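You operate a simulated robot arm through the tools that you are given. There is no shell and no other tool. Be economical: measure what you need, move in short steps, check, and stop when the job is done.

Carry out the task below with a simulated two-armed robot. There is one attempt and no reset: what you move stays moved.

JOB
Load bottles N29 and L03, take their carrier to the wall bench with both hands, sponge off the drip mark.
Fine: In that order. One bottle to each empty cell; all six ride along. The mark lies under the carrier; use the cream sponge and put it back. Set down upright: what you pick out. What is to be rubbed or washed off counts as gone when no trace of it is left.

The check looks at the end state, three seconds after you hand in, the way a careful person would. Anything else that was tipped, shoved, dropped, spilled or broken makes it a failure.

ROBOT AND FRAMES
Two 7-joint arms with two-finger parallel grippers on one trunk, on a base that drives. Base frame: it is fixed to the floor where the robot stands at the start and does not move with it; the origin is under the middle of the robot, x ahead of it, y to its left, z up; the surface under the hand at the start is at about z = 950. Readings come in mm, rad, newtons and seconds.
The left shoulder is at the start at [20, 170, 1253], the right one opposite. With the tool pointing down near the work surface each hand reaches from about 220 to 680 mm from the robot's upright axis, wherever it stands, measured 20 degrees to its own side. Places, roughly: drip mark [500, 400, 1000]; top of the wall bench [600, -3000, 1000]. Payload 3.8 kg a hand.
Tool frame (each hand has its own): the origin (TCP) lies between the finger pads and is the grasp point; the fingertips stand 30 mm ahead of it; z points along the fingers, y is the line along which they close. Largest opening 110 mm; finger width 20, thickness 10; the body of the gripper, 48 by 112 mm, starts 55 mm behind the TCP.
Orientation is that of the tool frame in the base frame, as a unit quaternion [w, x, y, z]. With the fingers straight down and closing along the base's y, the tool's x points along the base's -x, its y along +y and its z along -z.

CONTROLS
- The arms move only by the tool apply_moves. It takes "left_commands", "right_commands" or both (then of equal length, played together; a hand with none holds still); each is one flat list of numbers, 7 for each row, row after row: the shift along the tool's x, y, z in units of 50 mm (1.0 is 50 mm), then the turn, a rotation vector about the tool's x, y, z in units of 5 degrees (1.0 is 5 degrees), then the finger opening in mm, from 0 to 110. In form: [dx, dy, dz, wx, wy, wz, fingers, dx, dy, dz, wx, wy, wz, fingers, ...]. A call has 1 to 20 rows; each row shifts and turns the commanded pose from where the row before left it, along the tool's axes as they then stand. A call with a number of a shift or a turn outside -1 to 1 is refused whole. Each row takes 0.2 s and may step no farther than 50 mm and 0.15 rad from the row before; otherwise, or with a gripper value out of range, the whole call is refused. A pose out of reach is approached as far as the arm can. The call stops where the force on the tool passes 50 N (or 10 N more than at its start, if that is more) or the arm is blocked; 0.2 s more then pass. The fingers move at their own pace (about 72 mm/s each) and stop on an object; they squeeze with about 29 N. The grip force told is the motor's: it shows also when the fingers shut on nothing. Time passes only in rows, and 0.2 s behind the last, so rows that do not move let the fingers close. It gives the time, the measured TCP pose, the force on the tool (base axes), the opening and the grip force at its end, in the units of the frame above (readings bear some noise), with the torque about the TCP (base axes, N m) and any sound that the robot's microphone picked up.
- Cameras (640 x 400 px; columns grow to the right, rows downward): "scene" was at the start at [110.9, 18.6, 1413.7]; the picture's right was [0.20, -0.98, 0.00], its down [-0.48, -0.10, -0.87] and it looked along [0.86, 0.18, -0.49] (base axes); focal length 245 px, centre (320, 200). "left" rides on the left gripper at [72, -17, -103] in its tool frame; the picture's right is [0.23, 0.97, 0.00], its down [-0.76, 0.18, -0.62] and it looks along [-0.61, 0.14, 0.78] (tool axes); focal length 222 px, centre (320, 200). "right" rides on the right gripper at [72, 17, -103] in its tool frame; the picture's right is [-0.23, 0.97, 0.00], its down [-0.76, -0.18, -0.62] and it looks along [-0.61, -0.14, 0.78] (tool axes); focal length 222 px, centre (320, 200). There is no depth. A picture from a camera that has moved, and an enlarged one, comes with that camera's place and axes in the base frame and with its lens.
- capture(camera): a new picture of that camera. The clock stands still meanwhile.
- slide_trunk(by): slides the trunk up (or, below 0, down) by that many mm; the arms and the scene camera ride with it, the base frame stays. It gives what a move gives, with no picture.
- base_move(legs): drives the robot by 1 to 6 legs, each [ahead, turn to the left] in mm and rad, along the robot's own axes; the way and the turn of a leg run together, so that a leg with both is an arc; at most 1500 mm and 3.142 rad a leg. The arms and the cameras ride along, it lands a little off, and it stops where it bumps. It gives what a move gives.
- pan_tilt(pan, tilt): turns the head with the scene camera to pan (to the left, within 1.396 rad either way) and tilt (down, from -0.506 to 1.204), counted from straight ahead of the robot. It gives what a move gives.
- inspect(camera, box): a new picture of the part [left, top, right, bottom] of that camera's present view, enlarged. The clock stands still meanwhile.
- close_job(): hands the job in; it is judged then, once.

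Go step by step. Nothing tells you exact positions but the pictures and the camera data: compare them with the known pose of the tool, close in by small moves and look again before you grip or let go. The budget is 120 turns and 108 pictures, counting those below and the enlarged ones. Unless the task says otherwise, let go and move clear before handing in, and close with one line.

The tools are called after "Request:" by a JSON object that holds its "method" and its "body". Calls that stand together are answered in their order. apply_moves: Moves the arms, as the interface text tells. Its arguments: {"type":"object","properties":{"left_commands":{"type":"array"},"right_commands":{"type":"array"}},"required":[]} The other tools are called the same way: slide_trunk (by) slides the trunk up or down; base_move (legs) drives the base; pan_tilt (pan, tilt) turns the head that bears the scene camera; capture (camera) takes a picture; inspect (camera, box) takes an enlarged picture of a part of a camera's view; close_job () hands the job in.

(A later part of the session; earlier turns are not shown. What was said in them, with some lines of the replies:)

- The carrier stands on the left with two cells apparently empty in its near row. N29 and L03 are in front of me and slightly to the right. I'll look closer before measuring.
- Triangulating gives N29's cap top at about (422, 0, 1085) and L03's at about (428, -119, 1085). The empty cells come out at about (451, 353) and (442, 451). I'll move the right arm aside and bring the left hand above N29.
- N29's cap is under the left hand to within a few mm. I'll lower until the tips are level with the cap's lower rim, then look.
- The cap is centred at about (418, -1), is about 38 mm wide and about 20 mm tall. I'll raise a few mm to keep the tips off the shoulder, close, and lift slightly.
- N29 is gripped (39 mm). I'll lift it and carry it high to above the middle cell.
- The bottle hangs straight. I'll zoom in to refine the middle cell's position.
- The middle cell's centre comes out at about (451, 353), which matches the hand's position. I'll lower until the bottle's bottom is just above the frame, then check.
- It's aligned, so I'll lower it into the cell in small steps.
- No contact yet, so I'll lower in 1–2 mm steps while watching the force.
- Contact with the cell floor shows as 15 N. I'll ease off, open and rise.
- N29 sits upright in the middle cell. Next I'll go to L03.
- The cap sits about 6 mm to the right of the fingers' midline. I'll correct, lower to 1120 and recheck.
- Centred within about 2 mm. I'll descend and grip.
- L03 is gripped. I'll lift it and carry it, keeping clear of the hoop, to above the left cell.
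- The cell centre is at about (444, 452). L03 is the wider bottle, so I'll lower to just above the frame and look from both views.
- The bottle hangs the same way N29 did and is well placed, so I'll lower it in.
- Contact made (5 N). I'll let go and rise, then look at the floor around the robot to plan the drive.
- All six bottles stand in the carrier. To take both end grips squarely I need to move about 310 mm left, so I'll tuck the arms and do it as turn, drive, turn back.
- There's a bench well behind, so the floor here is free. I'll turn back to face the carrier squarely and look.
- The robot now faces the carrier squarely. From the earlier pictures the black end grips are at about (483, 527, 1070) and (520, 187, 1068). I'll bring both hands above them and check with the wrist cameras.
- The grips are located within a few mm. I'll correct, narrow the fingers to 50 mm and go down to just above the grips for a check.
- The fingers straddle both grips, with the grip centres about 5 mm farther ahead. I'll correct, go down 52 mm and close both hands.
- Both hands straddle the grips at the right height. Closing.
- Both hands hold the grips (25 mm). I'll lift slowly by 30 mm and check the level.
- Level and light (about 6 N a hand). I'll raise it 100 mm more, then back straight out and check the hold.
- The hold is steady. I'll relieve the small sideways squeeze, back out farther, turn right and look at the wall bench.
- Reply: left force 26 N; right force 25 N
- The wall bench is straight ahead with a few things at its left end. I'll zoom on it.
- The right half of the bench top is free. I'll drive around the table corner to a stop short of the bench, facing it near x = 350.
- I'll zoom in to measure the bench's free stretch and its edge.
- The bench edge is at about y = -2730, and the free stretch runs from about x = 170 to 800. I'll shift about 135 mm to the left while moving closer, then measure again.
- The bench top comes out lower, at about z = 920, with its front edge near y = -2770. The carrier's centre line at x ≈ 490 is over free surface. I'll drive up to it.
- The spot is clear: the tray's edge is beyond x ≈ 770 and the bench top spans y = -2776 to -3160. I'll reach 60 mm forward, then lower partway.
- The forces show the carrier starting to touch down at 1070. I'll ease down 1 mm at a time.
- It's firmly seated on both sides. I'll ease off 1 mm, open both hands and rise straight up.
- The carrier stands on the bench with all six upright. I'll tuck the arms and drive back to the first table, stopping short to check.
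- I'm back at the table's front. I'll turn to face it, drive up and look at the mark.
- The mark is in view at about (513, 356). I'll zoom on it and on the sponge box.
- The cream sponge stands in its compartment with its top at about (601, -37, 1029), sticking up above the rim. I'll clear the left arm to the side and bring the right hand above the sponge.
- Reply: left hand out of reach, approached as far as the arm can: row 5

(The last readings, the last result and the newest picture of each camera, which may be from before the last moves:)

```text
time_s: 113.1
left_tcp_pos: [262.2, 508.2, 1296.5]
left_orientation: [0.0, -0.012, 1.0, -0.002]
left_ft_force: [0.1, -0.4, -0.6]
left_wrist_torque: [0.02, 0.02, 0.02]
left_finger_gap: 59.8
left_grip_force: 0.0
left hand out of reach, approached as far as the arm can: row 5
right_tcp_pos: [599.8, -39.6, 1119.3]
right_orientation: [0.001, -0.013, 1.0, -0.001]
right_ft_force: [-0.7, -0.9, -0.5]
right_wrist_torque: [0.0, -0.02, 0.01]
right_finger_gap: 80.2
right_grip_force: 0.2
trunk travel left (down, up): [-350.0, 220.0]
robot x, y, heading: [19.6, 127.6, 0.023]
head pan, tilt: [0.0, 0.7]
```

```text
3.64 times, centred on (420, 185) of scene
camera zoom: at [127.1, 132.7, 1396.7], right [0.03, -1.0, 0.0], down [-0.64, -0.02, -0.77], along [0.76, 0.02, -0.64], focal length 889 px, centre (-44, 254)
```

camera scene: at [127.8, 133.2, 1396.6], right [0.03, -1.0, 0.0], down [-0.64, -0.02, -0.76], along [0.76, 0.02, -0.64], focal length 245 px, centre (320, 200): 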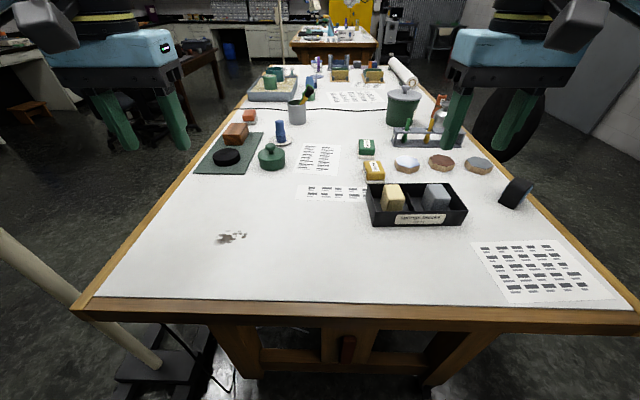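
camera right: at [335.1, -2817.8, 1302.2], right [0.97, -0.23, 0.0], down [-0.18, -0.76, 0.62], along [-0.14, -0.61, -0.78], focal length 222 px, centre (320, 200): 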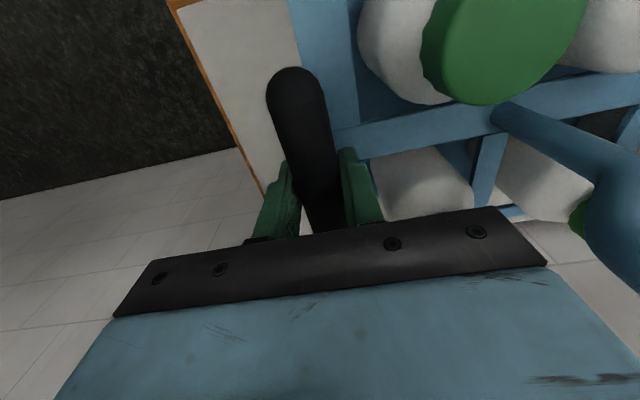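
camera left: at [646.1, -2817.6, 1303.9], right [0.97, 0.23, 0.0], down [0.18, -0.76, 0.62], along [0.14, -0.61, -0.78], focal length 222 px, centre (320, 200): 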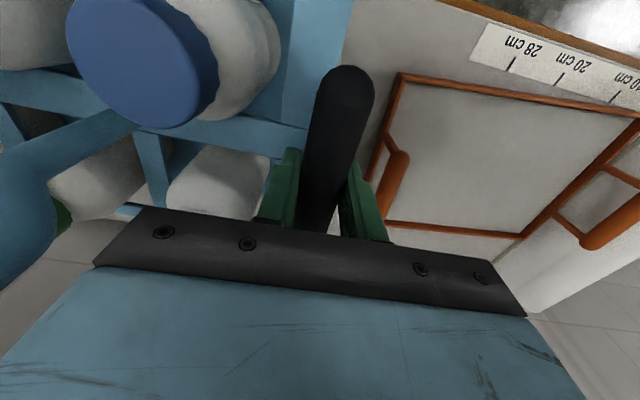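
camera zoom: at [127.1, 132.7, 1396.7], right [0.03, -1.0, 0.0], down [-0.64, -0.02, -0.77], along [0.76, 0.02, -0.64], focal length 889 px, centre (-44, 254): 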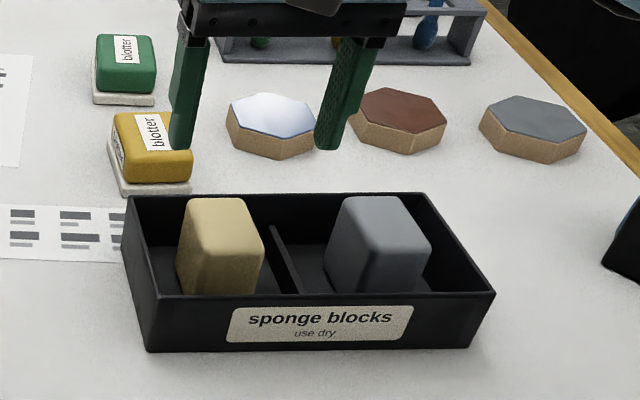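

The sponge top is about 39 × 53 mm, near (610, -39, 1024). I'll centre, narrow the fingers to 56 mm and come down with the tips just above it.

Request:
{"method": "apply_moves", "body": {"right_commands": [-0.2, 0.0, 0.56, 0, 0, 0.2, 56, 0, 0, 0.56, 0, 0, 0, 56, 0, 0, 0, 0, 0, 0, 56]}}

Request:
{"method": "inspect", "body": {"camera": "right", "box": [160, 40, 480, 240]}}

Request:
{"method": "inspect", "body": {"camera": "scene", "box": [340, 130, 500, 240]}}

```text
time_s: 113.9
left_tcp_pos: [261.3, 508.1, 1295.5]
left_orientation: [0.001, -0.012, 1.0, -0.001]
left_ft_force: [0.3, 0.3, -0.2]
left_wrist_torque: [0.02, 0.0, -0.03]
left_finger_gap: 60.1
left_grip_force: 0.0
right_tcp_pos: [609.0, -38.1, 1065.2]
right_orientation: [0.001, -0.005, 1.0, 0.001]
right_ft_force: [-0.2, -0.2, 0.3]
right_wrist_torque: [0.01, 0.01, 0.03]
right_finger_gap: 56.1
right_grip_force: 0.0
trunk travel left (down, up): [-350.0, 220.0]
robot x, y, heading: [18.7, 133.3, 0.019]
head pan, tilt: [0.0, 0.7]
```

```text
2.00 times, centred on (320, 140) of right
camera zoom: at [537.0, -22.9, 1167.4], right [0.22, 0.98, 0.0], down [0.76, -0.17, 0.62], along [0.61, -0.14, -0.78], focal length 444 px, centre (320, 320)
```

zoom: 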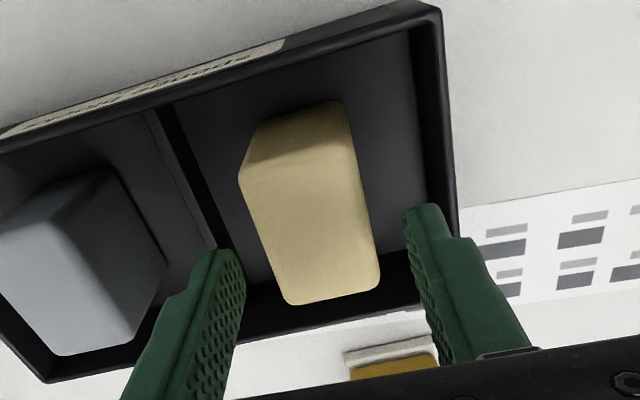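

```text
3.64 times, centred on (420, 185) of scene
camera zoom: at [127.2, 133.3, 1396.7], right [0.03, -1.0, 0.0], down [-0.64, -0.02, -0.77], along [0.76, 0.02, -0.64], focal length 889 px, centre (-44, 254)
```

zoom: 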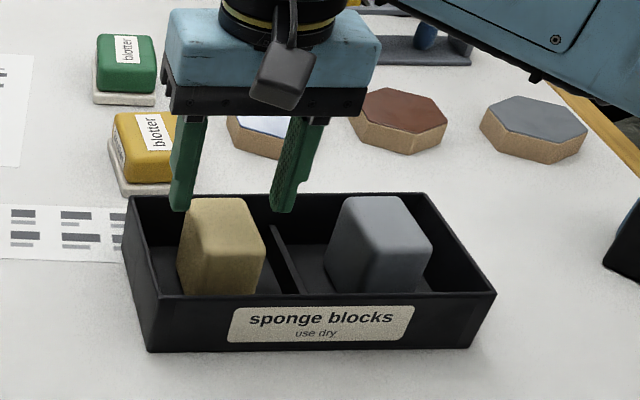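

The sponge is centred under the hand, rotated about 3° relative to it. I'll align, go down and grip.

Request:
{"method": "apply_moves", "body": {"right_commands": [0, -0.03, 0, 0, 0, -0.6, 56, 0, 0, 0.5, 0, 0, 0, 56, 0, 0, 0.48, 0, 0, 0, 56, 0, 0, 0, 0, 0, 0, 56, 0, 0, 0, 0, 0, 0, 15, 0, 0, 0, 0, 0, 0, 15, 0, 0, 0, 0, 0, 0, 15]}}

Request:
{"method": "inspect", "body": {"camera": "scene", "box": [340, 130, 500, 240]}}

```text
time_s: 115.5
left_tcp_pos: [262.8, 508.1, 1295.0]
left_orientation: [0.001, -0.013, 1.0, 0.0]
left_ft_force: [0.0, -0.5, 0.6]
left_wrist_torque: [0.01, 0.0, 0.01]
left_finger_gap: 60.1
left_grip_force: 0.1
right_tcp_pos: [608.4, -38.4, 1015.9]
right_orientation: [0.001, -0.03, 1.0, 0.0]
right_ft_force: [0.8, -0.2, 0.0]
right_wrist_torque: [-0.02, -0.02, 0.03]
right_finger_gap: 41.2
right_grip_force: 29.3
trunk travel left (down, up): [-350.0, 220.0]
robot x, y, heading: [18.3, 131.0, 0.027]
head pan, tilt: [0.0, 0.7]
```

```text
3.64 times, centred on (420, 185) of scene
camera zoom: at [127.4, 133.2, 1396.7], right [0.03, -1.0, 0.0], down [-0.64, -0.02, -0.76], along [0.76, 0.02, -0.64], focal length 889 px, centre (-44, 254)
```

zoom: 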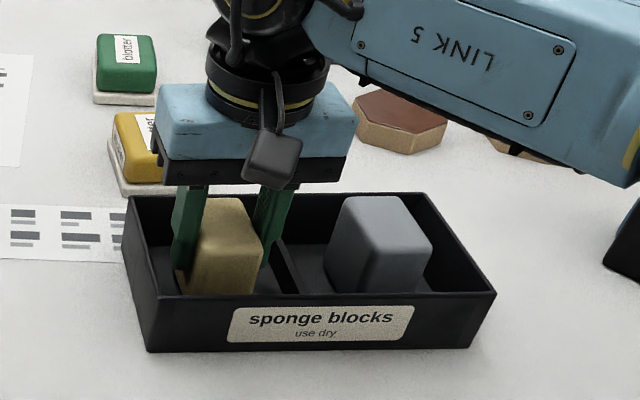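

The sponge is held (41 mm). I'll lift it out, carry it to above the mark and lower it close to the table.

Request:
{"method": "apply_moves", "body": {"right_commands": [0, 0, -0.5, 0, 0, 0, 15, 0, 0, -1, 0, 0, 0, 15, 0, 0, -0.7, 0, 0, 0, 15, 0.1406, 0.8864, 0, 0, 0, 0, 15, 0.1406, 0.8864, 0, 0, 0, 0, 15, 0.1406, 0.8864, 0, 0, 0, 0, 15, 0.1406, 0.8864, 0, 0, 0, 0, 15, 0.1406, 0.8864, 0, 0, 0, 0, 15, 0.1406, 0.8864, 0, 0, 0, 0, 15, 0.1406, 0.8864, 0, 0, 0, 0, 15, 0.1406, 0.8864, 0, 0, 0, 0, 15, 0.1406, 0.8864, 0, 0, 0, 0, 15, 0.1406, 0.8864, 0, 0, 0, 0, 15, 0, 0, 0.9, 0, 0, 0, 15, 0, 0, 0.9, 0, 0, 0, 15, 0, 0, 0, 0, 0, 0, 15]}}

Request:
{"method": "capture", "body": {"camera": "scene"}}

Request:
{"method": "capture", "body": {"camera": "right"}}

```text
time_s: 118.9
left_tcp_pos: [261.4, 508.9, 1295.9]
left_orientation: [0.001, -0.012, 1.0, -0.001]
left_ft_force: [-0.3, -0.5, 0.2]
left_wrist_torque: [-0.03, 0.0, -0.02]
left_finger_gap: 59.9
left_grip_force: 0.0
right_tcp_pos: [523.7, 276.5, 1029.8]
right_orientation: [0.001, -0.029, 1.0, 0.001]
right_ft_force: [0.2, 0.4, -0.3]
right_wrist_torque: [-0.01, -0.02, 0.01]
right_finger_gap: 41.3
right_grip_force: 28.8
right hand out of reach, approached as far as the arm can: row 10, 11, 12, 13
trunk travel left (down, up): [-350.0, 220.0]
robot x, y, heading: [19.4, 131.0, 0.027]
head pan, tilt: [0.0, 0.7]
```

```text
40 pictures are left
camera scene: at [127.3, 133.1, 1396.7], right [0.03, -1.0, 0.0], down [-0.64, -0.02, -0.77], along [0.76, 0.02, -0.64], focal length 245 px, centre (320, 200)
```

scene: 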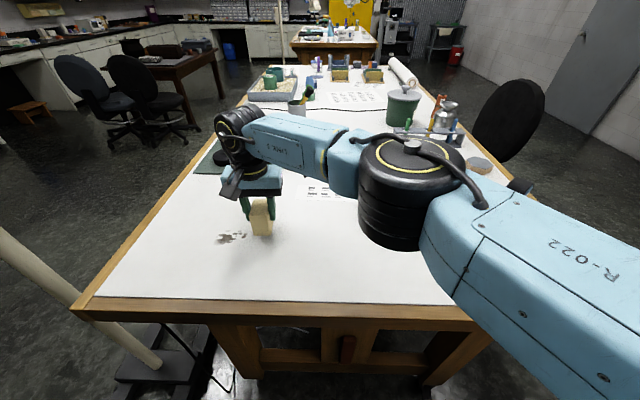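

```text
39 pictures are left
camera right: at [451.1, 287.7, 1133.3], right [0.17, 0.99, 0.0], down [0.77, -0.13, 0.62], along [0.62, -0.1, -0.78], focal length 222 px, centre (320, 200)
```

right: 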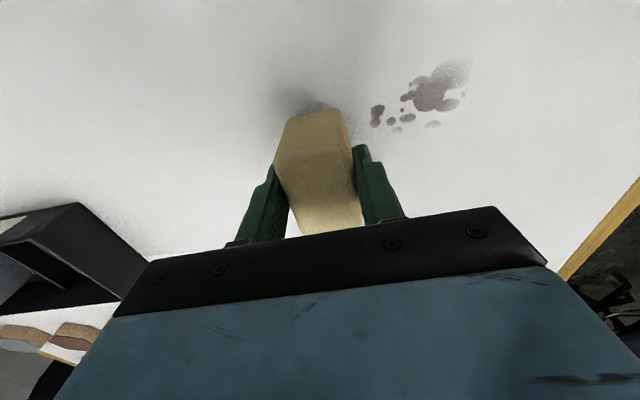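

The right hand runs out of reach at y ≈ 280 from this stance. I'll lift the sponge, then turn the robot left so the mark lies in front of the right arm.

Request:
{"method": "apply_moves", "body": {"right_commands": [0, 0, -0.9, 0, 0, 0, 15, 0, 0, -0.9, 0, 0, 0, 15, 0, 0, 0, 0, 0, 0, 15]}}

Request:
{"method": "base_move", "body": {"legs": [[0, 0.5]]}}

Request:
{"method": "capture", "body": {"camera": "scene"}}

```text
time_s: 119.7
left_tcp_pos: [262.4, 508.5, 1295.3]
left_orientation: [0.0, -0.012, 1.0, -0.001]
left_ft_force: [-0.3, -0.6, 0.2]
left_wrist_torque: [0.02, -0.01, -0.02]
left_finger_gap: 60.2
left_grip_force: 0.1
right_tcp_pos: [524.2, 275.8, 1122.4]
right_orientation: [0.0, -0.03, 1.0, 0.001]
right_ft_force: [-0.3, 0.5, -0.3]
right_wrist_torque: [0.01, -0.04, -0.03]
right_finger_gap: 41.0
right_grip_force: 29.2
trunk travel left (down, up): [-350.0, 220.0]
robot x, y, heading: [23.0, 128.0, 0.024]
head pan, tilt: [0.0, 0.7]
```

```text
time_s: 121.5
left_tcp_pos: [51.7, 579.0, 1296.5]
left_orientation: [0.001, -0.261, 0.965, -0.001]
left_ft_force: [0.0, -0.5, 0.2]
left_wrist_torque: [-0.06, 0.02, 0.0]
left_finger_gap: 60.1
left_grip_force: 0.1
right_tcp_pos: [392.7, 500.8, 1121.6]
right_orientation: [0.0, -0.277, 0.961, 0.0]
right_ft_force: [0.5, -0.6, -0.3]
right_wrist_torque: [-0.05, -0.03, -0.02]
right_finger_gap: 41.3
right_grip_force: 28.4
trunk travel left (down, up): [-350.0, 220.0]
robot x, y, heading: [20.4, 131.0, 0.526]
head pan, tilt: [0.0, 0.7]
```

```text
38 pictures are left
camera scene: at [112.6, 183.9, 1396.7], right [0.5, -0.86, 0.0], down [-0.56, -0.32, -0.77], along [0.66, 0.38, -0.64], focal length 245 px, centre (320, 200)
```

scene: 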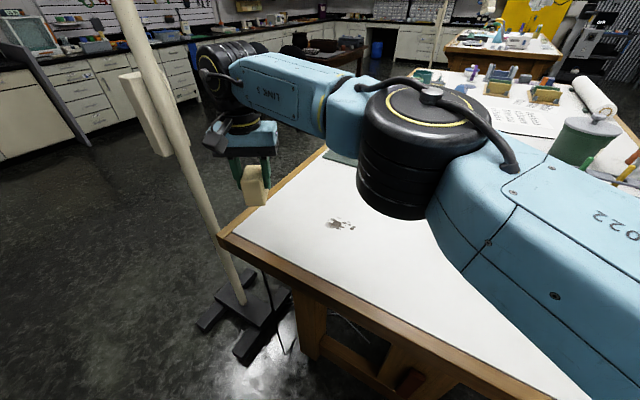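

The mark is now well within the right hand's reach. I'll bring the sponge beside it and lower it close to the surface.

Request:
{"method": "apply_moves", "body": {"right_commands": [-0.223, -0.835, 0, 0, 0, 0, 15, -0.223, -0.835, 0, 0, 0, 0, 15, -0.223, -0.835, 0, 0, 0, 0, 15, 0, 0, 0.9, 0, 0, 0, 15, 0, 0, 0.96, 0, 0, 0, 15, 0, 0, 0, 0, 0, 0, 15]}}

Request:
{"method": "capture", "body": {"camera": "right"}}

Request:
{"method": "inspect", "body": {"camera": "scene", "box": [250, 140, 410, 260]}}

```text
time_s: 122.9
left_tcp_pos: [50.2, 579.0, 1296.2]
left_orientation: [0.001, -0.26, 0.966, -0.001]
left_ft_force: [-0.3, 0.5, -0.8]
left_wrist_torque: [0.01, 0.0, -0.01]
left_finger_gap: 59.7
left_grip_force: 0.1
right_tcp_pos: [488.4, 413.0, 1027.1]
right_orientation: [0.001, -0.278, 0.961, -0.001]
right_ft_force: [0.0, 0.7, -1.0]
right_wrist_torque: [-0.02, 0.01, 0.03]
right_finger_gap: 41.0
right_grip_force: 29.0
trunk travel left (down, up): [-350.0, 220.0]
robot x, y, heading: [21.0, 130.0, 0.524]
head pan, tilt: [0.0, 0.7]
```

```text
37 pictures are left
camera right: at [418.3, 386.1, 1130.6], right [-0.33, 0.94, 0.0], down [0.74, 0.26, 0.62], along [0.59, 0.2, -0.78], focal length 222 px, centre (320, 200)
```

right: 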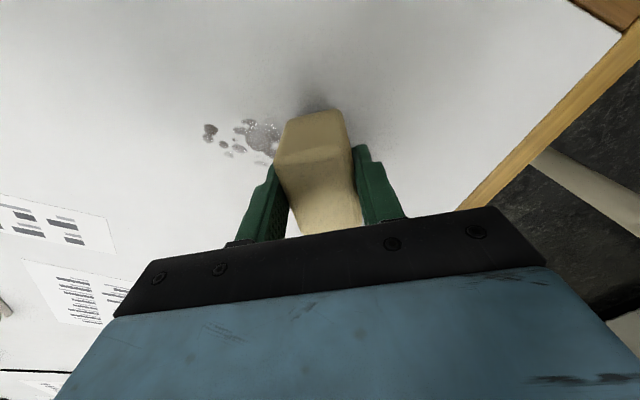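

```text
3.33 times, centred on (330, 200) of scene
camera zoom: at [112.7, 183.9, 1396.7], right [0.5, -0.86, 0.0], down [-0.56, -0.32, -0.77], along [0.66, 0.38, -0.64], focal length 815 px, centre (287, 200)
```

zoom: 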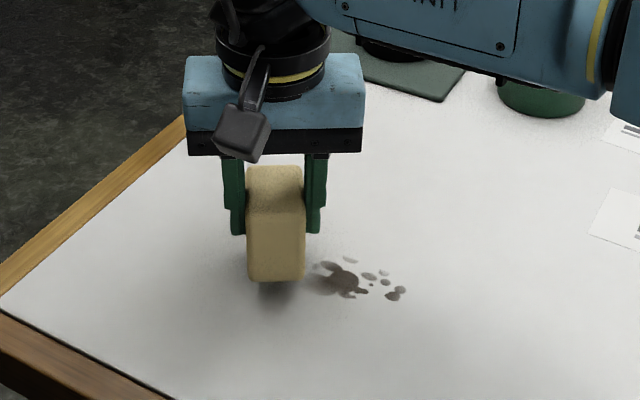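

The sponge is positioned beside the mark. I'll shift a little toward me and lower until it presses lightly.

Request:
{"method": "apply_moves", "body": {"right_commands": [0.32, 0, 0, 0, 0, 0, 15, 0, 0, 0.2, 0, 0, 0, 15, 0, 0, 0.06, 0, 0, 0, 15, 0, 0, 0, 0, 0, 0, 15]}}

```text
time_s: 123.9
left_tcp_pos: [52.3, 578.5, 1295.2]
left_orientation: [0.0, -0.259, 0.966, -0.002]
left_ft_force: [-0.4, 0.4, 0.1]
left_wrist_torque: [-0.01, 0.0, -0.04]
left_finger_gap: 60.1
left_grip_force: 0.1
right_tcp_pos: [474.7, 403.7, 1014.7]
right_orientation: [0.001, -0.277, 0.961, 0.0]
right_ft_force: [-0.2, 0.9, -1.3]
right_wrist_torque: [0.02, 0.04, -0.01]
right_finger_gap: 41.1
right_grip_force: 29.3
trunk travel left (down, up): [-350.0, 220.0]
robot x, y, heading: [22.2, 129.8, 0.526]
head pan, tilt: [0.0, 0.7]
```

Request:
{"method": "apply_moves", "body": {"right_commands": [0, 0, 0.04, 0, 0, 0, 15, 0, 0, 0.04, 0, 0, 0, 15, 0, 0, 0, 0, 0, 0, 15]}}

```text
time_s: 124.7
left_tcp_pos: [51.8, 579.5, 1296.3]
left_orientation: [0.001, -0.26, 0.966, -0.002]
left_ft_force: [0.5, 0.1, -0.4]
left_wrist_torque: [0.05, 0.02, 0.04]
left_finger_gap: 60.3
left_grip_force: 0.0
right_tcp_pos: [475.2, 404.1, 1010.1]
right_orientation: [0.001, -0.277, 0.961, 0.001]
right_ft_force: [-0.1, 0.0, 1.7]
right_wrist_torque: [0.0, -0.08, 0.03]
right_finger_gap: 40.8
right_grip_force: 28.9
trunk travel left (down, up): [-350.0, 220.0]
robot x, y, heading: [19.0, 129.9, 0.526]
head pan, tilt: [0.0, 0.7]
```

It's touching. I'll press a bit more and make the first pass across and back, in short strokes.

Request:
{"method": "apply_moves", "body": {"right_commands": [0, 0, 0.04, 0, 0, 0, 15, 0, -0.4, 0, 0, 0, 0, 15, 0, -0.4, 0, 0, 0, 0, 15, 0, -0.4, 0, 0, 0, 0, 15, 0, -0.4, 0, 0, 0, 0, 15, 0, -0.4, 0, 0, 0, 0, 15, 0, -0.4, 0, 0, 0, 0, 15, 0, 0, 0, 0, 0, 0, 15]}}

Request:
{"method": "inspect", "body": {"camera": "scene", "box": [270, 160, 430, 280]}}

```text
time_s: 126.5
left_tcp_pos: [48.9, 579.8, 1295.6]
left_orientation: [0.002, -0.261, 0.965, -0.002]
left_ft_force: [0.2, -0.6, 0.0]
left_wrist_torque: [0.0, 0.02, -0.01]
left_finger_gap: 60.1
left_grip_force: 0.1
right_tcp_pos: [537.5, 303.0, 1012.1]
right_orientation: [0.001, -0.277, 0.961, 0.0]
right_ft_force: [-4.9, 7.7, 18.5]
right_wrist_torque: [0.36, 0.22, 0.04]
right_finger_gap: 41.5
right_grip_force: 29.2
trunk travel left (down, up): [-350.0, 220.0]
robot x, y, heading: [18.3, 129.9, 0.526]
head pan, tilt: [0.0, 0.7]
```

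```text
3.33 times, centred on (350, 220) of scene
camera zoom: at [110.8, 184.5, 1396.9], right [0.5, -0.86, 0.0], down [-0.56, -0.32, -0.77], along [0.66, 0.38, -0.64], focal length 815 px, centre (220, 133)
```

zoom: 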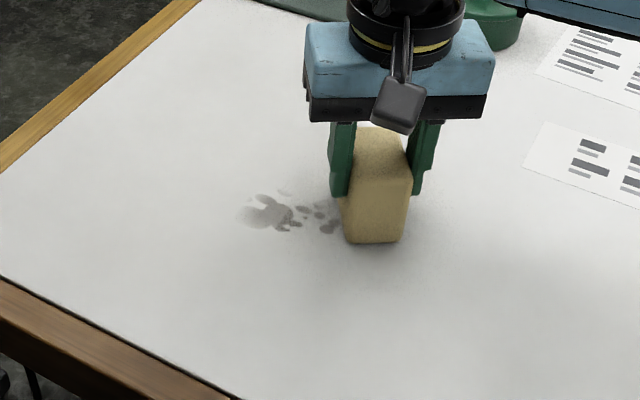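

The mark is fading with each pass. I'll continue with several passes, shifting forward slightly.

Request:
{"method": "apply_moves", "body": {"right_commands": [-0.12, 0, 0, 0, 0, 0, 15, 0, 0.4, 0, 0, 0, 0, 15, 0, 0.4, 0, 0, 0, 0, 15, 0, 0.4, 0, 0, 0, 0, 15, 0, 0.4, 0, 0, 0, 0, 15, 0, 0.4, 0, 0, 0, 0, 15, 0, 0.4, 0, 0, 0, 0, 15, -0.14, 0, 0, 0, 0, 0, 15, 0, -0.4, 0, 0, 0, 0, 15, 0, -0.4, 0, 0, 0, 0, 15, 0, -0.4, 0, 0, 0, 0, 15, 0, -0.4, 0, 0, 0, 0, 15, 0, -0.4, 0, 0, 0, 0, 15, 0, -0.4, 0, 0, 0, 0, 15, 0, 0, 0, 0, 0, 0, 15]}}

Request:
{"method": "inspect", "body": {"camera": "scene", "box": [270, 160, 430, 280]}}

```text
time_s: 129.7
left_tcp_pos: [49.5, 579.8, 1295.6]
left_orientation: [0.002, -0.261, 0.965, -0.002]
left_ft_force: [0.0, 0.3, -0.5]
left_wrist_torque: [0.01, 0.0, 0.01]
left_finger_gap: 60.0
left_grip_force: 0.0
right_tcp_pos: [547.3, 308.4, 1011.4]
right_orientation: [0.002, -0.277, 0.961, 0.0]
right_ft_force: [-5.6, 10.6, 20.2]
right_wrist_torque: [0.48, 0.26, 0.08]
right_finger_gap: 41.4
right_grip_force: 29.1
trunk travel left (down, up): [-350.0, 220.0]
robot x, y, heading: [19.2, 130.4, 0.527]
head pan, tilt: [0.0, 0.7]
```

```text
3.33 times, centred on (350, 220) of scene
camera zoom: at [110.5, 184.7, 1396.9], right [0.5, -0.86, 0.0], down [-0.56, -0.32, -0.77], along [0.66, 0.38, -0.64], focal length 815 px, centre (220, 133)
```

zoom: 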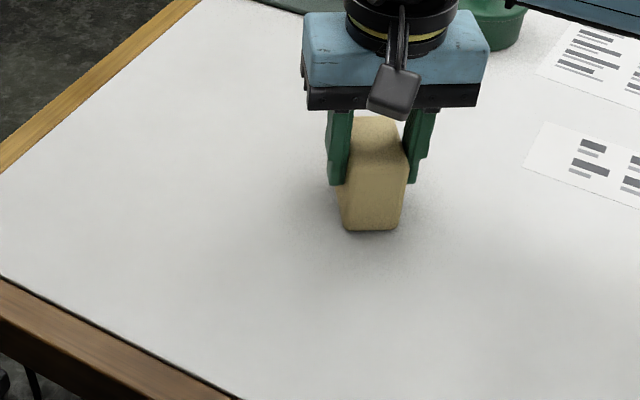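

It looks gone. I'll make two more passes over the far and near fringes for safety, then lift and inspect closely.

Request:
{"method": "apply_moves", "body": {"right_commands": [-0.14, 0, 0, 0, 0, 0, 15, 0, 0.4, 0, 0, 0, 0, 15, 0, 0.4, 0, 0, 0, 0, 15, 0, 0.4, 0, 0, 0, 0, 15, 0, 0.4, 0, 0, 0, 0, 15, 0, 0.4, 0, 0, 0, 0, 15, 0, 0.4, 0, 0, 0, 0, 15, 0, 0.2, 0, 0, 0, 0, 15, 0.5, 0, 0, 0, 0, 0, 15, 0, -0.4, 0, 0, 0, 0, 15, 0, -0.4, 0, 0, 0, 0, 15, 0, -0.4, 0, 0, 0, 0, 15, 0, -0.4, 0, 0, 0, 0, 15, 0, -0.4, 0, 0, 0, 0, 15, 0, -0.4, 0, 0, 0, 0, 15, 0, -0.3, 0, 0, 0, 0, 15, 0, 0, -0.8, 0, 0, 0, 15, 0, 0, -1, 0, 0, 0, 15, 0, 0, -0.5, 0, 0, 0, 15, 0, -0.5, 0, 0, 0, 0, 15]}}

Request:
{"method": "inspect", "body": {"camera": "scene", "box": [290, 185, 390, 260]}}

Request:
{"method": "capture", "body": {"camera": "right"}}

```text
time_s: 133.9
left_tcp_pos: [51.7, 577.7, 1296.7]
left_orientation: [0.001, -0.261, 0.965, -0.001]
left_ft_force: [1.0, -0.2, 0.3]
left_wrist_torque: [0.01, 0.02, 0.01]
left_finger_gap: 60.2
left_grip_force: 0.1
right_tcp_pos: [550.6, 273.7, 1125.3]
right_orientation: [-0.001, -0.277, 0.961, 0.001]
right_ft_force: [1.0, 0.1, -0.6]
right_wrist_torque: [0.08, 0.01, 0.03]
right_finger_gap: 41.1
right_grip_force: 28.7
trunk travel left (down, up): [-350.0, 220.0]
robot x, y, heading: [20.6, 128.1, 0.525]
head pan, tilt: [0.0, 0.7]
```

```text
5.33 times, centred on (340, 222) of scene
camera zoom: at [113.6, 182.6, 1396.7], right [0.5, -0.86, 0.0], down [-0.56, -0.32, -0.77], along [0.66, 0.38, -0.64], focal length 1304 px, centre (213, 80)
```

zoom: 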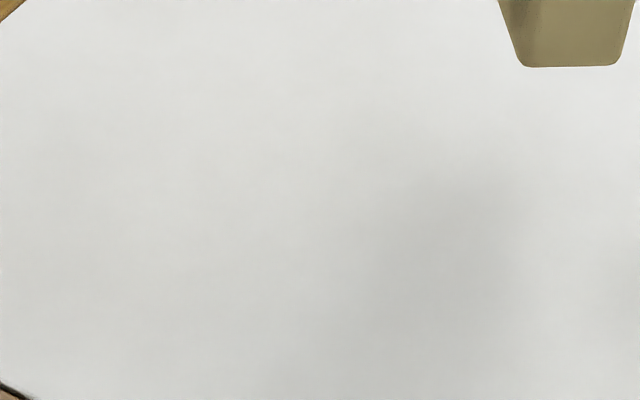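

```text
32 pictures are left
camera right: at [480.6, 247.8, 1227.2], right [-0.33, 0.94, 0.0], down [0.74, 0.25, 0.62], along [0.59, 0.21, -0.78], focal length 222 px, centre (320, 200)
```

right: 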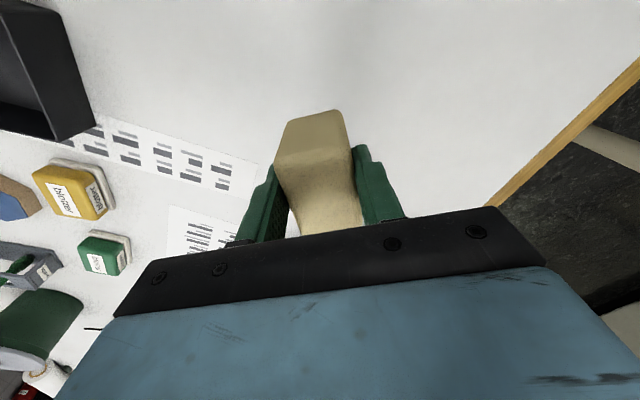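

The tabletop shows no trace, only soft shadow. I'll turn back and return the sponge to its compartment.

Request:
{"method": "base_move", "body": {"legs": [[0, -0.5]]}}

Request:
{"method": "inspect", "body": {"camera": "scene", "box": [150, 180, 310, 280]}}

Request:
{"method": "capture", "body": {"camera": "right"}}

```text
time_s: 135.7
left_tcp_pos: [263.8, 507.4, 1296.4]
left_orientation: [0.0, -0.01, 1.0, -0.001]
left_ft_force: [0.2, 0.8, 0.1]
left_wrist_torque: [0.02, 0.03, 0.03]
left_finger_gap: 59.7
left_grip_force: 0.0
right_tcp_pos: [554.3, -0.4, 1124.7]
right_orientation: [0.0, -0.028, 1.0, 0.001]
right_ft_force: [1.2, -0.1, -1.2]
right_wrist_torque: [-0.01, 0.01, 0.0]
right_finger_gap: 41.2
right_grip_force: 28.4
trunk travel left (down, up): [-350.0, 220.0]
robot x, y, heading: [26.0, 130.7, 0.024]
head pan, tilt: [0.0, 0.7]
```

```text
4.00 times, centred on (230, 230) of scene
camera zoom: at [127.5, 132.4, 1396.7], right [0.02, -1.0, 0.0], down [-0.64, -0.01, -0.76], along [0.76, 0.02, -0.64], focal length 978 px, centre (680, 80)
```

zoom: 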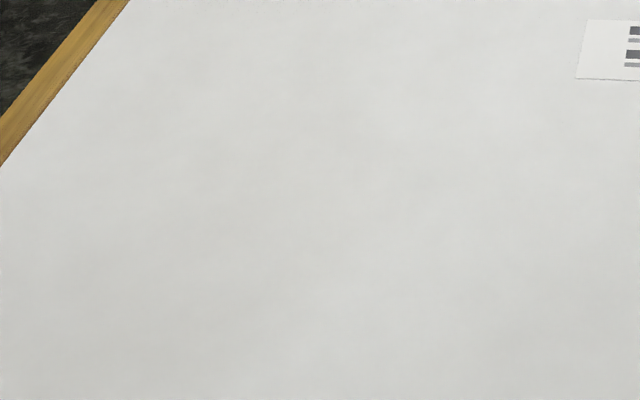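

```text
30 pictures are left
camera right: at [480.8, 11.7, 1227.1], right [0.17, 0.99, 0.0], down [0.77, -0.13, 0.62], along [0.61, -0.11, -0.78], focal length 222 px, centre (320, 200)
```

right: 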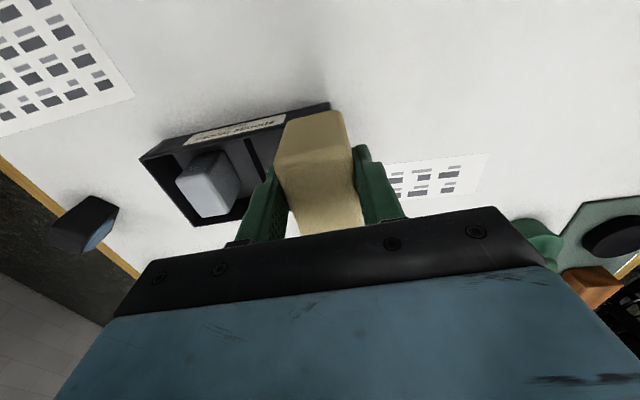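

The table is clean. I'll move the sponge above its compartment and check before lowering.

Request:
{"method": "apply_moves", "body": {"right_commands": [-0.52, -0.41, 0, 0, 0, 0, 15, -0.52, -0.41, 0, 0, 0, -0.04, 15, 0, 0, 0.6, 0, 0, 0, 15, 0, 0, 0, 0, 0, 0, 15]}}

Request:
{"method": "inspect", "body": {"camera": "scene", "box": [340, 130, 500, 240]}}

Request:
{"method": "inspect", "body": {"camera": "right", "box": [160, 40, 480, 240]}}

```text
time_s: 136.7
left_tcp_pos: [264.6, 508.0, 1296.2]
left_orientation: [0.001, -0.01, 1.0, -0.001]
left_ft_force: [-0.6, -0.2, 1.0]
left_wrist_torque: [-0.02, -0.01, -0.03]
left_finger_gap: 60.2
left_grip_force: 0.0
right_tcp_pos: [608.2, -38.9, 1094.5]
right_orientation: [0.001, -0.031, 1.0, 0.0]
right_ft_force: [0.2, 0.8, -0.6]
right_wrist_torque: [0.0, -0.02, 0.03]
right_finger_gap: 41.2
right_grip_force: 28.5
trunk travel left (down, up): [-350.0, 220.0]
robot x, y, heading: [18.5, 127.6, 0.022]
head pan, tilt: [0.0, 0.7]
```

```text
3.64 times, centred on (420, 185) of scene
camera zoom: at [127.2, 133.0, 1396.7], right [0.02, -1.0, 0.0], down [-0.64, -0.01, -0.77], along [0.76, 0.02, -0.64], focal length 889 px, centre (-44, 254)
```

zoom: 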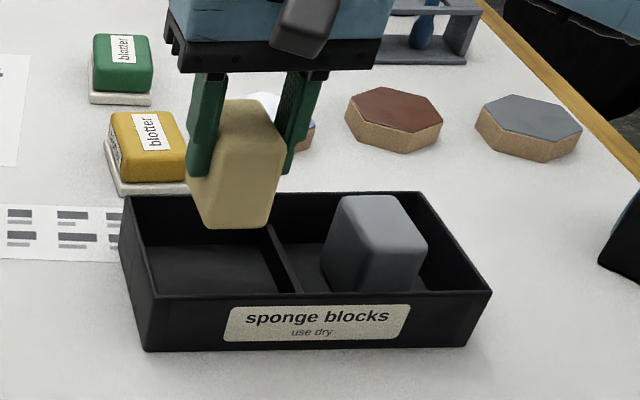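

```text
2.00 times, centred on (320, 140) of right
camera zoom: at [534.8, -27.5, 1197.0], right [0.17, 0.99, 0.0], down [0.77, -0.13, 0.62], along [0.62, -0.1, -0.78], focal length 444 px, centre (320, 320)
```

zoom: 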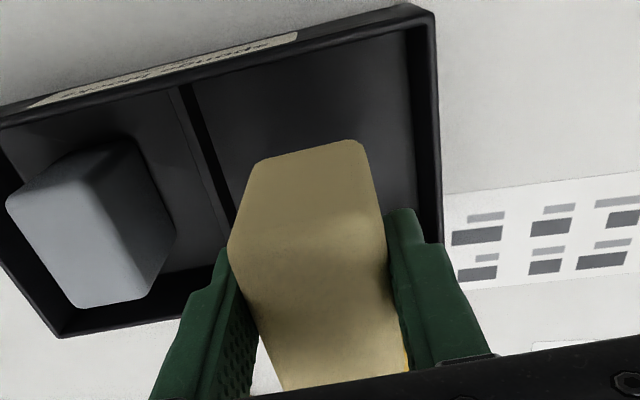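

It's aligned with its original spot. Lowering.

Request:
{"method": "apply_moves", "body": {"right_commands": [0, 0, 0.5, 0, 0, 0, 15, 0, 0, 0.5, 0, 0, 0, 15, 0, 0, 0.5, 0, 0, 0, 15, 0, 0, 0.04, 0, 0, 0, 15, 0, 0, 0, 0, 0, 0, 15]}}

```text
time_s: 137.9
left_tcp_pos: [264.2, 507.8, 1295.6]
left_orientation: [0.0, -0.01, 1.0, -0.001]
left_ft_force: [0.0, 0.0, 0.5]
left_wrist_torque: [-0.02, -0.01, -0.02]
left_finger_gap: 59.9
left_grip_force: 0.0
right_tcp_pos: [607.7, -37.2, 1017.5]
right_orientation: [0.002, -0.03, 1.0, 0.001]
right_ft_force: [0.4, 0.2, -0.4]
right_wrist_torque: [-0.02, -0.01, -0.01]
right_finger_gap: 41.3
right_grip_force: 28.7
trunk travel left (down, up): [-350.0, 220.0]
robot x, y, heading: [20.1, 132.3, 0.02]
head pan, tilt: [0.0, 0.7]
```

Request:
{"method": "apply_moves", "body": {"right_commands": [0, 0, 0.04, 0, 0, 0, 15, 0, 0, 0.02, 0, 0, 0, 15, 0, 0, 0, 0, 0, 0, 15]}}

Request:
{"method": "inspect", "body": {"camera": "scene", "box": [340, 130, 500, 240]}}

```text
time_s: 138.7
left_tcp_pos: [263.9, 506.5, 1296.2]
left_orientation: [0.0, -0.01, 1.0, -0.002]
left_ft_force: [0.0, -0.2, -0.7]
left_wrist_torque: [-0.02, 0.0, -0.02]
left_finger_gap: 60.1
left_grip_force: 0.0
right_tcp_pos: [608.3, -37.6, 1014.0]
right_orientation: [0.001, -0.031, 1.0, 0.001]
right_ft_force: [-0.3, -0.8, 0.8]
right_wrist_torque: [-0.03, -0.04, 0.0]
right_finger_gap: 41.2
right_grip_force: 29.3
trunk travel left (down, up): [-350.0, 220.0]
robot x, y, heading: [22.1, 129.1, 0.02]
head pan, tilt: [0.0, 0.7]
```

```text
3.64 times, centred on (420, 185) of scene
camera zoom: at [127.3, 132.8, 1396.7], right [0.02, -1.0, 0.0], down [-0.64, -0.01, -0.76], along [0.76, 0.02, -0.64], focal length 889 px, centre (-44, 254)
```

zoom: 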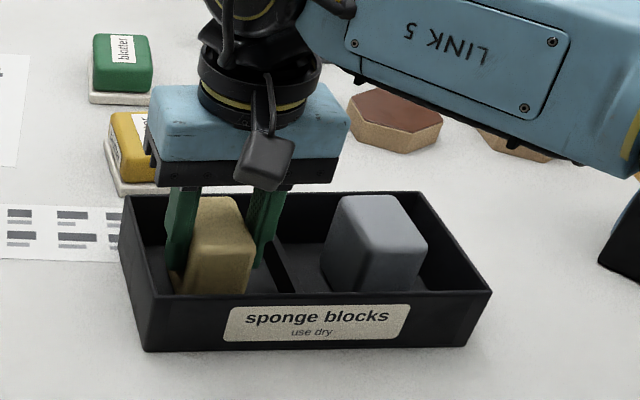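

The sponge is at its floor. I'll go 1 mm more, release, and rise straight up.

Request:
{"method": "apply_moves", "body": {"right_commands": [0, 0, 0.02, 0, 0, 0, 15, 0, 0, 0, 0, 0, 0, 50, 0, 0, 0, 0, 0, 0, 56, 0, 0, 0, 0, 0, 0, 56, 0, 0, -0.5, 0, 0, 0, 56, 0, 0, -1, 0, 0, 0, 56, 0, 0, -1, 0, 0, 0, 56, 0, 0, -1, 0, 0, 0, 56, 0.8, 0, -0.5, 0, 0, 0, 56, 0.9, 0, 0, 0, 0, 0, 56, 0.9, 0, 0, 0, 0, 0, 56]}}

Request:
{"method": "inspect", "body": {"camera": "scene", "box": [340, 130, 500, 240]}}

Request:
{"method": "capture", "body": {"camera": "scene"}}

```text
time_s: 141.1
left_tcp_pos: [262.5, 506.7, 1297.1]
left_orientation: [0.001, -0.011, 1.0, 0.0]
left_ft_force: [-0.5, -0.8, 0.0]
left_wrist_torque: [0.03, -0.01, -0.01]
left_finger_gap: 60.0
left_grip_force: 0.0
right_tcp_pos: [477.0, -44.2, 1213.1]
right_orientation: [0.0, -0.03, 1.0, 0.001]
right_ft_force: [-0.2, -0.1, -0.4]
right_wrist_torque: [0.02, 0.01, 0.02]
right_finger_gap: 56.2
right_grip_force: 0.0
trunk travel left (down, up): [-350.0, 220.0]
robot x, y, heading: [19.2, 128.6, 0.023]
head pan, tilt: [0.0, 0.7]
```

```text
3.64 times, centred on (420, 185) of scene
camera zoom: at [126.3, 132.2, 1396.8], right [0.02, -1.0, 0.0], down [-0.64, -0.01, -0.77], along [0.77, 0.02, -0.64], focal length 889 px, centre (-44, 254)
```

zoom: 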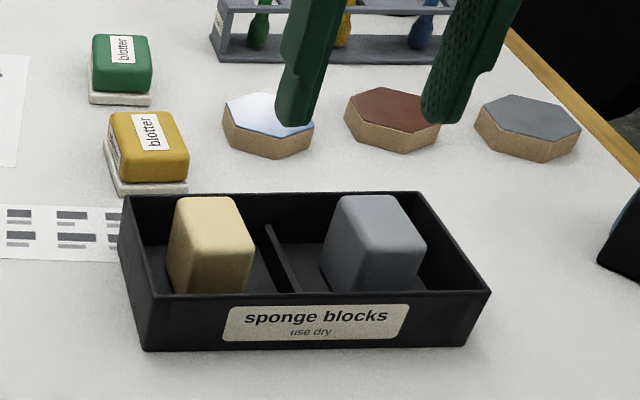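

```text
25 pictures are left
camera scene: at [126.3, 132.2, 1396.8], right [0.02, -1.0, 0.0], down [-0.64, -0.01, -0.77], along [0.77, 0.02, -0.64], focal length 245 px, centre (320, 200)
```

scene: 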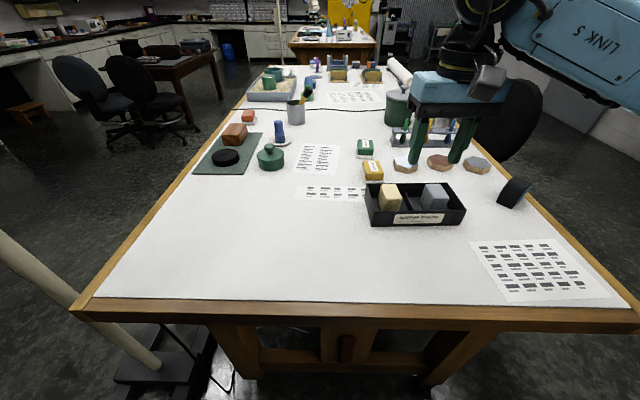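

The sponge is back in its compartment, the mark is gone, both hands are clear, and nothing else on the table has moved. I'm handing in.

Request:
{"method": "close_job", "body": {}}

```text
The job is handed in.
```

N29 and L03 are loaded, the carrier with all six bottles stands upright on the wall bench, the drip mark shows no trace, and the cream sponge is back in its box.
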